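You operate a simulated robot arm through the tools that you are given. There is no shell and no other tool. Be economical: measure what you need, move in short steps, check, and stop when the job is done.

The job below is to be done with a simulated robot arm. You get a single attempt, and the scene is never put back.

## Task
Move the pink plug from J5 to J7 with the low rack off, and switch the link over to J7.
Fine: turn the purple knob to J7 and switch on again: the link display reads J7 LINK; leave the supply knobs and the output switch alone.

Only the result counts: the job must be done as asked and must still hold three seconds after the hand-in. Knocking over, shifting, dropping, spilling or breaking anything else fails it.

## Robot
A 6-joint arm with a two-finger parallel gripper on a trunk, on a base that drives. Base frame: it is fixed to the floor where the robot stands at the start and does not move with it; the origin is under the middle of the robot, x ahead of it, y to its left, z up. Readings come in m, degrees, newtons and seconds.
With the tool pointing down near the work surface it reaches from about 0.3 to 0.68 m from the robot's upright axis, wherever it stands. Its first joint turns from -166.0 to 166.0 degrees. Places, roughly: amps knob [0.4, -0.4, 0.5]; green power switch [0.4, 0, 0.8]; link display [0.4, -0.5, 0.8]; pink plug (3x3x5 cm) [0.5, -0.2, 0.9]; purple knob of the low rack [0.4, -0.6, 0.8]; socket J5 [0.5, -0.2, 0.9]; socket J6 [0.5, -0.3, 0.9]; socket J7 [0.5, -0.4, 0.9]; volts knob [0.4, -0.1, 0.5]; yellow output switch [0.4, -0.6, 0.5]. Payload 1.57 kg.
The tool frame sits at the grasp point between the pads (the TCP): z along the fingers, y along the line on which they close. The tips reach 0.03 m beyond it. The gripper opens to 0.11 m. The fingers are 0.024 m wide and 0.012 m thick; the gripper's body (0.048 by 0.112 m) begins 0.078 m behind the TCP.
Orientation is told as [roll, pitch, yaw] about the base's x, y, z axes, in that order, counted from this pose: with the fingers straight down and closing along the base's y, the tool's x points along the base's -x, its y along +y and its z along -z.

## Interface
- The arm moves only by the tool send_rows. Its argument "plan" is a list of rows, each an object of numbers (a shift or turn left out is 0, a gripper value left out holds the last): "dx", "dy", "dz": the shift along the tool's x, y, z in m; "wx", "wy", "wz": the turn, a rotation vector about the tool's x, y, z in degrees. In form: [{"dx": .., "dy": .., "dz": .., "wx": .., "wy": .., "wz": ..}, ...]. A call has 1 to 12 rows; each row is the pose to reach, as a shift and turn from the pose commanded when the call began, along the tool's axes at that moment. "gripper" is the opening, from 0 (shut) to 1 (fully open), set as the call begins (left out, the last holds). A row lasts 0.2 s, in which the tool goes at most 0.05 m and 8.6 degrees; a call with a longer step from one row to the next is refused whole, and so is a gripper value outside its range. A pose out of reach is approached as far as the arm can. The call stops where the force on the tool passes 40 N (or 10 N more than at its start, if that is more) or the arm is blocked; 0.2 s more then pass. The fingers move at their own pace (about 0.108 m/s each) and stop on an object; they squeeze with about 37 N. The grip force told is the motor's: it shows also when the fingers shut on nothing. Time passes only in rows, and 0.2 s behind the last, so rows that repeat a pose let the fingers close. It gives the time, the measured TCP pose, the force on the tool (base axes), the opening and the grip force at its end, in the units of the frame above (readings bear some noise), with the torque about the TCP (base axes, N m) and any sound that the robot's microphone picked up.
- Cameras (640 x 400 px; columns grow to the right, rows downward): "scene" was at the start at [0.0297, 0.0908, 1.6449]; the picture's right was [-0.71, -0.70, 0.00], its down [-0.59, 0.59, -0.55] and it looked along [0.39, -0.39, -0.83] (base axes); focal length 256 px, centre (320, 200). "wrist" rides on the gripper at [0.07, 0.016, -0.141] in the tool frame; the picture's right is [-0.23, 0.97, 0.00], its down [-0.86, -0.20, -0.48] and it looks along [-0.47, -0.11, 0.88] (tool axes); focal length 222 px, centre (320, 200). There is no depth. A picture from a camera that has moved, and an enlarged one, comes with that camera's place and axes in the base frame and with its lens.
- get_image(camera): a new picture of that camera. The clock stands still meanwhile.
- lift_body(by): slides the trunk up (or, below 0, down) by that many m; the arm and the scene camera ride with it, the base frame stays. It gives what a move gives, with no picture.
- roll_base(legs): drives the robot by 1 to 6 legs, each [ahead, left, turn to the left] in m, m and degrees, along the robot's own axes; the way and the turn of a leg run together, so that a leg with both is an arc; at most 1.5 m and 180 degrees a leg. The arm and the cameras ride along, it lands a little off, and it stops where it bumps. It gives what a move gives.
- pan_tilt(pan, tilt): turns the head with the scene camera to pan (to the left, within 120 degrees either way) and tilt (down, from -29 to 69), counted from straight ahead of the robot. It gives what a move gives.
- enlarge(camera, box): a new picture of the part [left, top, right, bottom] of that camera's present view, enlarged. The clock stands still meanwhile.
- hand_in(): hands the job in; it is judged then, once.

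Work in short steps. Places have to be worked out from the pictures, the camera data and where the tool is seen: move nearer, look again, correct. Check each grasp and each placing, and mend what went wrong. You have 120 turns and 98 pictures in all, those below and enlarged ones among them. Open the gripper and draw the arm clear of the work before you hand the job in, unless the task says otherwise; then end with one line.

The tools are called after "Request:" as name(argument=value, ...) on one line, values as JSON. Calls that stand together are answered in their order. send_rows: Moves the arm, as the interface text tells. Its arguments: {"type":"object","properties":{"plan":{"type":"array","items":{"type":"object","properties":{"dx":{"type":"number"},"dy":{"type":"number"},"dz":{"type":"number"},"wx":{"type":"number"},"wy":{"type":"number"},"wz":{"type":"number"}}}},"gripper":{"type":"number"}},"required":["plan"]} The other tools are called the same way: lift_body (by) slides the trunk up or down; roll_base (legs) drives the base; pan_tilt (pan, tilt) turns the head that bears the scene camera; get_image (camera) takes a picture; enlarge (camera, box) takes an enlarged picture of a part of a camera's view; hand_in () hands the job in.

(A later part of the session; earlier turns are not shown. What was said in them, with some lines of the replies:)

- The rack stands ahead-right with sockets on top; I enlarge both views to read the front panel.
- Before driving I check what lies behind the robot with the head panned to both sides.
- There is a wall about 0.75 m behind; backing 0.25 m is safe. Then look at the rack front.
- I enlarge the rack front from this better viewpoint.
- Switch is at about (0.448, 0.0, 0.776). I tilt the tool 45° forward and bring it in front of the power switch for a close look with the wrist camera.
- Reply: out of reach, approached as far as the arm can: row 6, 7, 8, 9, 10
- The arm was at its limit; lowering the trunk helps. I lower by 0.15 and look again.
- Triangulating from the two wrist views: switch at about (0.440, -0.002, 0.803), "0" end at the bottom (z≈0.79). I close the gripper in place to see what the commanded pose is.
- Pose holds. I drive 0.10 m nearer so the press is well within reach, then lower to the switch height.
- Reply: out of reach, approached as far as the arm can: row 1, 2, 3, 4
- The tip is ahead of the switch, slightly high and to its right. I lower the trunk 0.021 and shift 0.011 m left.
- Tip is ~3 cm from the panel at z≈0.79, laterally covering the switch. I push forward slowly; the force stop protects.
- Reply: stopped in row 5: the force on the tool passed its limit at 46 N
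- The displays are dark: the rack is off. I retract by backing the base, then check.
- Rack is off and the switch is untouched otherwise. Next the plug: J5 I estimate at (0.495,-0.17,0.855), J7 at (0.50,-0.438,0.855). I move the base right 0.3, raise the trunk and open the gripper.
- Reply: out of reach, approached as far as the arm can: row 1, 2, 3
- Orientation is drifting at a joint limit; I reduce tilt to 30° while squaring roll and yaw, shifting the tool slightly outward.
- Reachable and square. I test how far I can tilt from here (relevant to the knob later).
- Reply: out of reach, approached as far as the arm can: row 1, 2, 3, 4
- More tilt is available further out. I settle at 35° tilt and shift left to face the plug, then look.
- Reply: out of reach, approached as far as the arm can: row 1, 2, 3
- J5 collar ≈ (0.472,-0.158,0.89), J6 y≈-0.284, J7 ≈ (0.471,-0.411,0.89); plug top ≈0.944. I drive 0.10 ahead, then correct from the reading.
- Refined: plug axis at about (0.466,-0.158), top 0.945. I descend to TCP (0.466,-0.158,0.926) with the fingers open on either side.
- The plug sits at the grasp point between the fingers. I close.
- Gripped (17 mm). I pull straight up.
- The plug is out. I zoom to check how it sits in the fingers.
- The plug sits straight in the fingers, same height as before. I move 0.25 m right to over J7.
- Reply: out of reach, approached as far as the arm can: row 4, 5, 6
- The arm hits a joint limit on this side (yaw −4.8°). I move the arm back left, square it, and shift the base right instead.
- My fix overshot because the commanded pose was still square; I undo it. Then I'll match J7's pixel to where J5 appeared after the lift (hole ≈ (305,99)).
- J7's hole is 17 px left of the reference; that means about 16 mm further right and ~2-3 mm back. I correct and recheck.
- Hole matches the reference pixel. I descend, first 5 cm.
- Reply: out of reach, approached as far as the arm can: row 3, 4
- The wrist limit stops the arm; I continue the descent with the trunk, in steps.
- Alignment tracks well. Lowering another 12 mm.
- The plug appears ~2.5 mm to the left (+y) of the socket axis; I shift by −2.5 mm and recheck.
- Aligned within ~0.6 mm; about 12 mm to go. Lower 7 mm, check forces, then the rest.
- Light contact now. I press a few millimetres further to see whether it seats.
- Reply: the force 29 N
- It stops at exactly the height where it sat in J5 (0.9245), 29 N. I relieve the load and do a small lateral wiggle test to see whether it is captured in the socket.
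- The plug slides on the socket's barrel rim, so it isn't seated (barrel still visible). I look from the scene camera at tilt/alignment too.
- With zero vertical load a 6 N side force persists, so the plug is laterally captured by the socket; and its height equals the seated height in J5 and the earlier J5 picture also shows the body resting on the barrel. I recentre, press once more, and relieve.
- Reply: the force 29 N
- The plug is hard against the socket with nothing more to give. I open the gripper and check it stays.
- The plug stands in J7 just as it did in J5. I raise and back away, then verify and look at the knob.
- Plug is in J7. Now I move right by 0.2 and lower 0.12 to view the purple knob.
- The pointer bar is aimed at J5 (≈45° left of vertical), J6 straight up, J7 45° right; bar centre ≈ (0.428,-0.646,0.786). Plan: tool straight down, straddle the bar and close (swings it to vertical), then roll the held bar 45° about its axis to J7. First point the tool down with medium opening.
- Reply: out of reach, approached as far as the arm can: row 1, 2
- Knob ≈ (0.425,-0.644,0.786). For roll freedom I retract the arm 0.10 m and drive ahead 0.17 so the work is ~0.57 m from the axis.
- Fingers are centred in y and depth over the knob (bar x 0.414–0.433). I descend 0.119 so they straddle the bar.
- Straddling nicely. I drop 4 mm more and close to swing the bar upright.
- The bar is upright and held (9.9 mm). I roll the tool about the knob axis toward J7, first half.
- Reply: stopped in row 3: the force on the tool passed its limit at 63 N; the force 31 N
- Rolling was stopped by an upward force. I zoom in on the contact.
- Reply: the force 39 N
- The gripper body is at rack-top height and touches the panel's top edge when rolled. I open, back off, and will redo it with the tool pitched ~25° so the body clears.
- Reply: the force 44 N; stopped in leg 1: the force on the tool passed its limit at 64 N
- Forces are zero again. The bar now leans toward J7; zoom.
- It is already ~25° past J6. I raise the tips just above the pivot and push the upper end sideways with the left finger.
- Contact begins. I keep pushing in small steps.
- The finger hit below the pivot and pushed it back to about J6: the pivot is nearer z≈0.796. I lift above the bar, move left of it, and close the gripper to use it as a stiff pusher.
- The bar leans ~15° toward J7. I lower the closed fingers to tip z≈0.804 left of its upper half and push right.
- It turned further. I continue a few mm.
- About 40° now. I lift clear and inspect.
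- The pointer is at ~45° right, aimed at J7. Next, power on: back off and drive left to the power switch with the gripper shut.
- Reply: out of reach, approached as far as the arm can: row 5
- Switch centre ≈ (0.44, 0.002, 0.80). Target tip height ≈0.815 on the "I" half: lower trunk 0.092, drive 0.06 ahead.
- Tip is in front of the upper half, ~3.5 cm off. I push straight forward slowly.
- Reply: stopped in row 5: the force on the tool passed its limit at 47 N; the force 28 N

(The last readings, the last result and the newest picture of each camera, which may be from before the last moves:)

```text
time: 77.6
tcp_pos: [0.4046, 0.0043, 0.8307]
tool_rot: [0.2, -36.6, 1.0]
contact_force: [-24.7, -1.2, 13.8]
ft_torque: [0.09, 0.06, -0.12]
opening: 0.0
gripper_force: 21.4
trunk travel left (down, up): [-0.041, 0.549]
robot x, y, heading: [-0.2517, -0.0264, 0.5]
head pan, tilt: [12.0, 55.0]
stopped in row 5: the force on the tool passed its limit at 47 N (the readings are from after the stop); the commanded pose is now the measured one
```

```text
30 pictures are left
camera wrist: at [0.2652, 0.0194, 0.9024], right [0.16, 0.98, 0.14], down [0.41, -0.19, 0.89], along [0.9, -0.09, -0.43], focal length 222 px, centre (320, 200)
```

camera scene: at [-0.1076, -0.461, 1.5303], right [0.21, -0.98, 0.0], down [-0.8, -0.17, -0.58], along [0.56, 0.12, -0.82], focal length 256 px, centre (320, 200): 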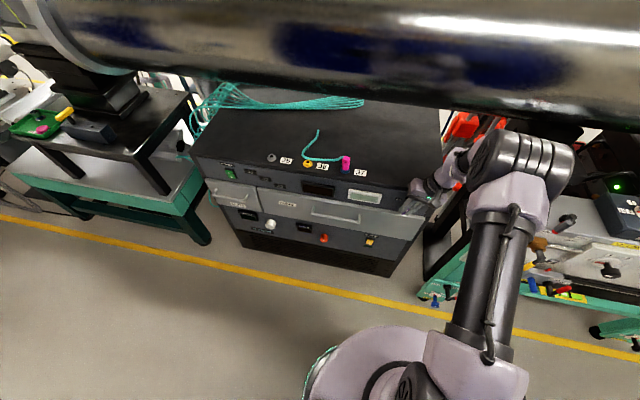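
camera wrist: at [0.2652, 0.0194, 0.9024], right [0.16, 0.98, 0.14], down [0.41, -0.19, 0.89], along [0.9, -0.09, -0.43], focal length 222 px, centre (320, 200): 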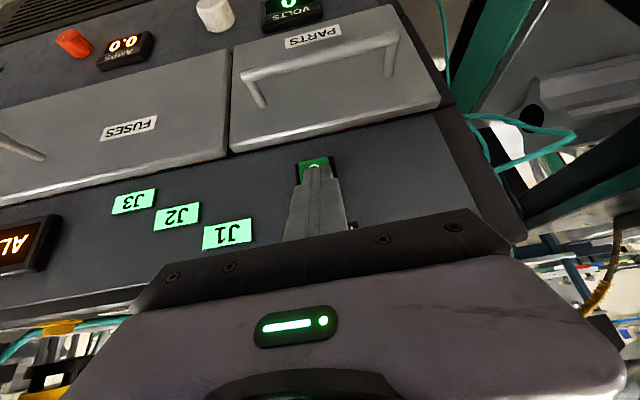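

Power is on. I back away and check the link display.

Request:
roll_base(legs=[[-0.15, 0, 0]])

Request:
pan_tilt(pan=-28, tilt=45)

Request:
get_image(camera="scene")

Request:
get_image(camera="wrist")

```text
time: 78.9
tcp_pos: [0.2615, 0.0027, 0.8293]
tool_rot: [0.0, -36.5, 0.9]
contact_force: [-0.3, -0.4, 0.3]
ft_torque: [0.0, 0.02, 0.01]
opening: 0.0001
gripper_force: 21.2
trunk travel left (down, up): [-0.041, 0.549]
robot x, y, heading: [-0.3994, -0.0284, 0.2]
head pan, tilt: [12.0, 55.0]
```

```text
time: 80.0
tcp_pos: [0.2609, 0.0025, 0.8282]
tool_rot: [0.1, -36.5, 0.9]
contact_force: [-0.3, -0.3, -0.5]
ft_torque: [-0.03, -0.01, -0.02]
opening: 0.0
gripper_force: 21.7
trunk travel left (down, up): [-0.041, 0.549]
robot x, y, heading: [-0.3976, -0.0264, 0.5]
head pan, tilt: [-28.0, 45.0]
```

```text
29 pictures are left
camera scene: at [-0.3479, 0.0754, 1.4512], right [-0.47, -0.89, 0.0], down [-0.63, 0.33, -0.71], along [0.63, -0.33, -0.71], focal length 256 px, centre (320, 200)
```

scene: 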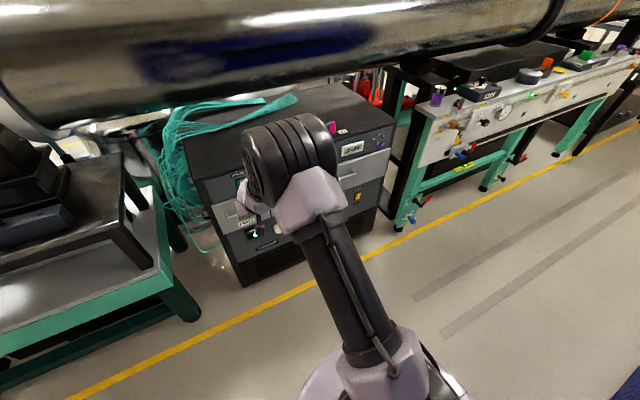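

```text
28 pictures are left
camera wrist: at [0.1202, 0.0172, 0.9007], right [0.17, 0.98, 0.14], down [0.41, -0.19, 0.89], along [0.9, -0.09, -0.43], focal length 222 px, centre (320, 200)
```

wrist: 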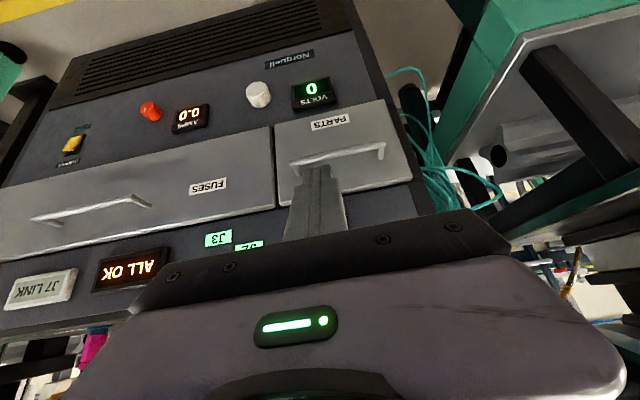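

The display reads "J7 LINK" and "ALL OK". One close look at plug and knob, and opening the gripper.

Request:
send_rows(plan=[{}, {}, {}], gripper=1)

Request:
enlarge(camera="scene", box=[300, 90, 400, 220])

```text
time: 80.8
tcp_pos: [0.2615, 0.0021, 0.8282]
tool_rot: [0.0, -36.5, 0.8]
contact_force: [-0.7, 0.0, -0.1]
ft_torque: [-0.03, 0.02, 0.06]
opening: 0.1101
gripper_force: 0.0
trunk travel left (down, up): [-0.041, 0.549]
robot x, y, heading: [-0.3945, -0.0272, 0.2]
head pan, tilt: [-28.0, 45.0]
```

```text
3.08 times, centred on (350, 155) of scene
camera zoom: at [-0.348, 0.0754, 1.4512], right [-0.47, -0.88, 0.0], down [-0.63, 0.33, -0.71], along [0.63, -0.33, -0.71], focal length 787 px, centre (228, 338)
```

zoom: 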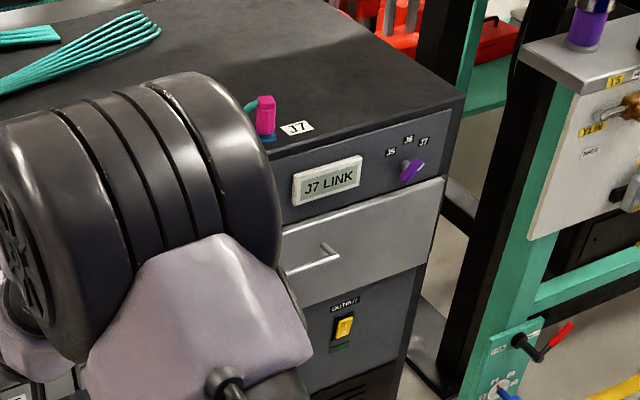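

The plug is in J7, the knob points to J7, the display reads J7 LINK, and the arm is clear with the gripper open. I hand in.

Request:
hand_in()

```text
The job is handed in.
```

The pink plug is now in J7, moved with the low rack switched off; the purple knob is on J7, the power is back on, and the link display reads "J7 LINK". The supply knobs and output switch were left alone. While I was turning the knob, the gripper pressed against the rack (force stops at 63 and 64 N), and no shift showed in the pictures afterwards.
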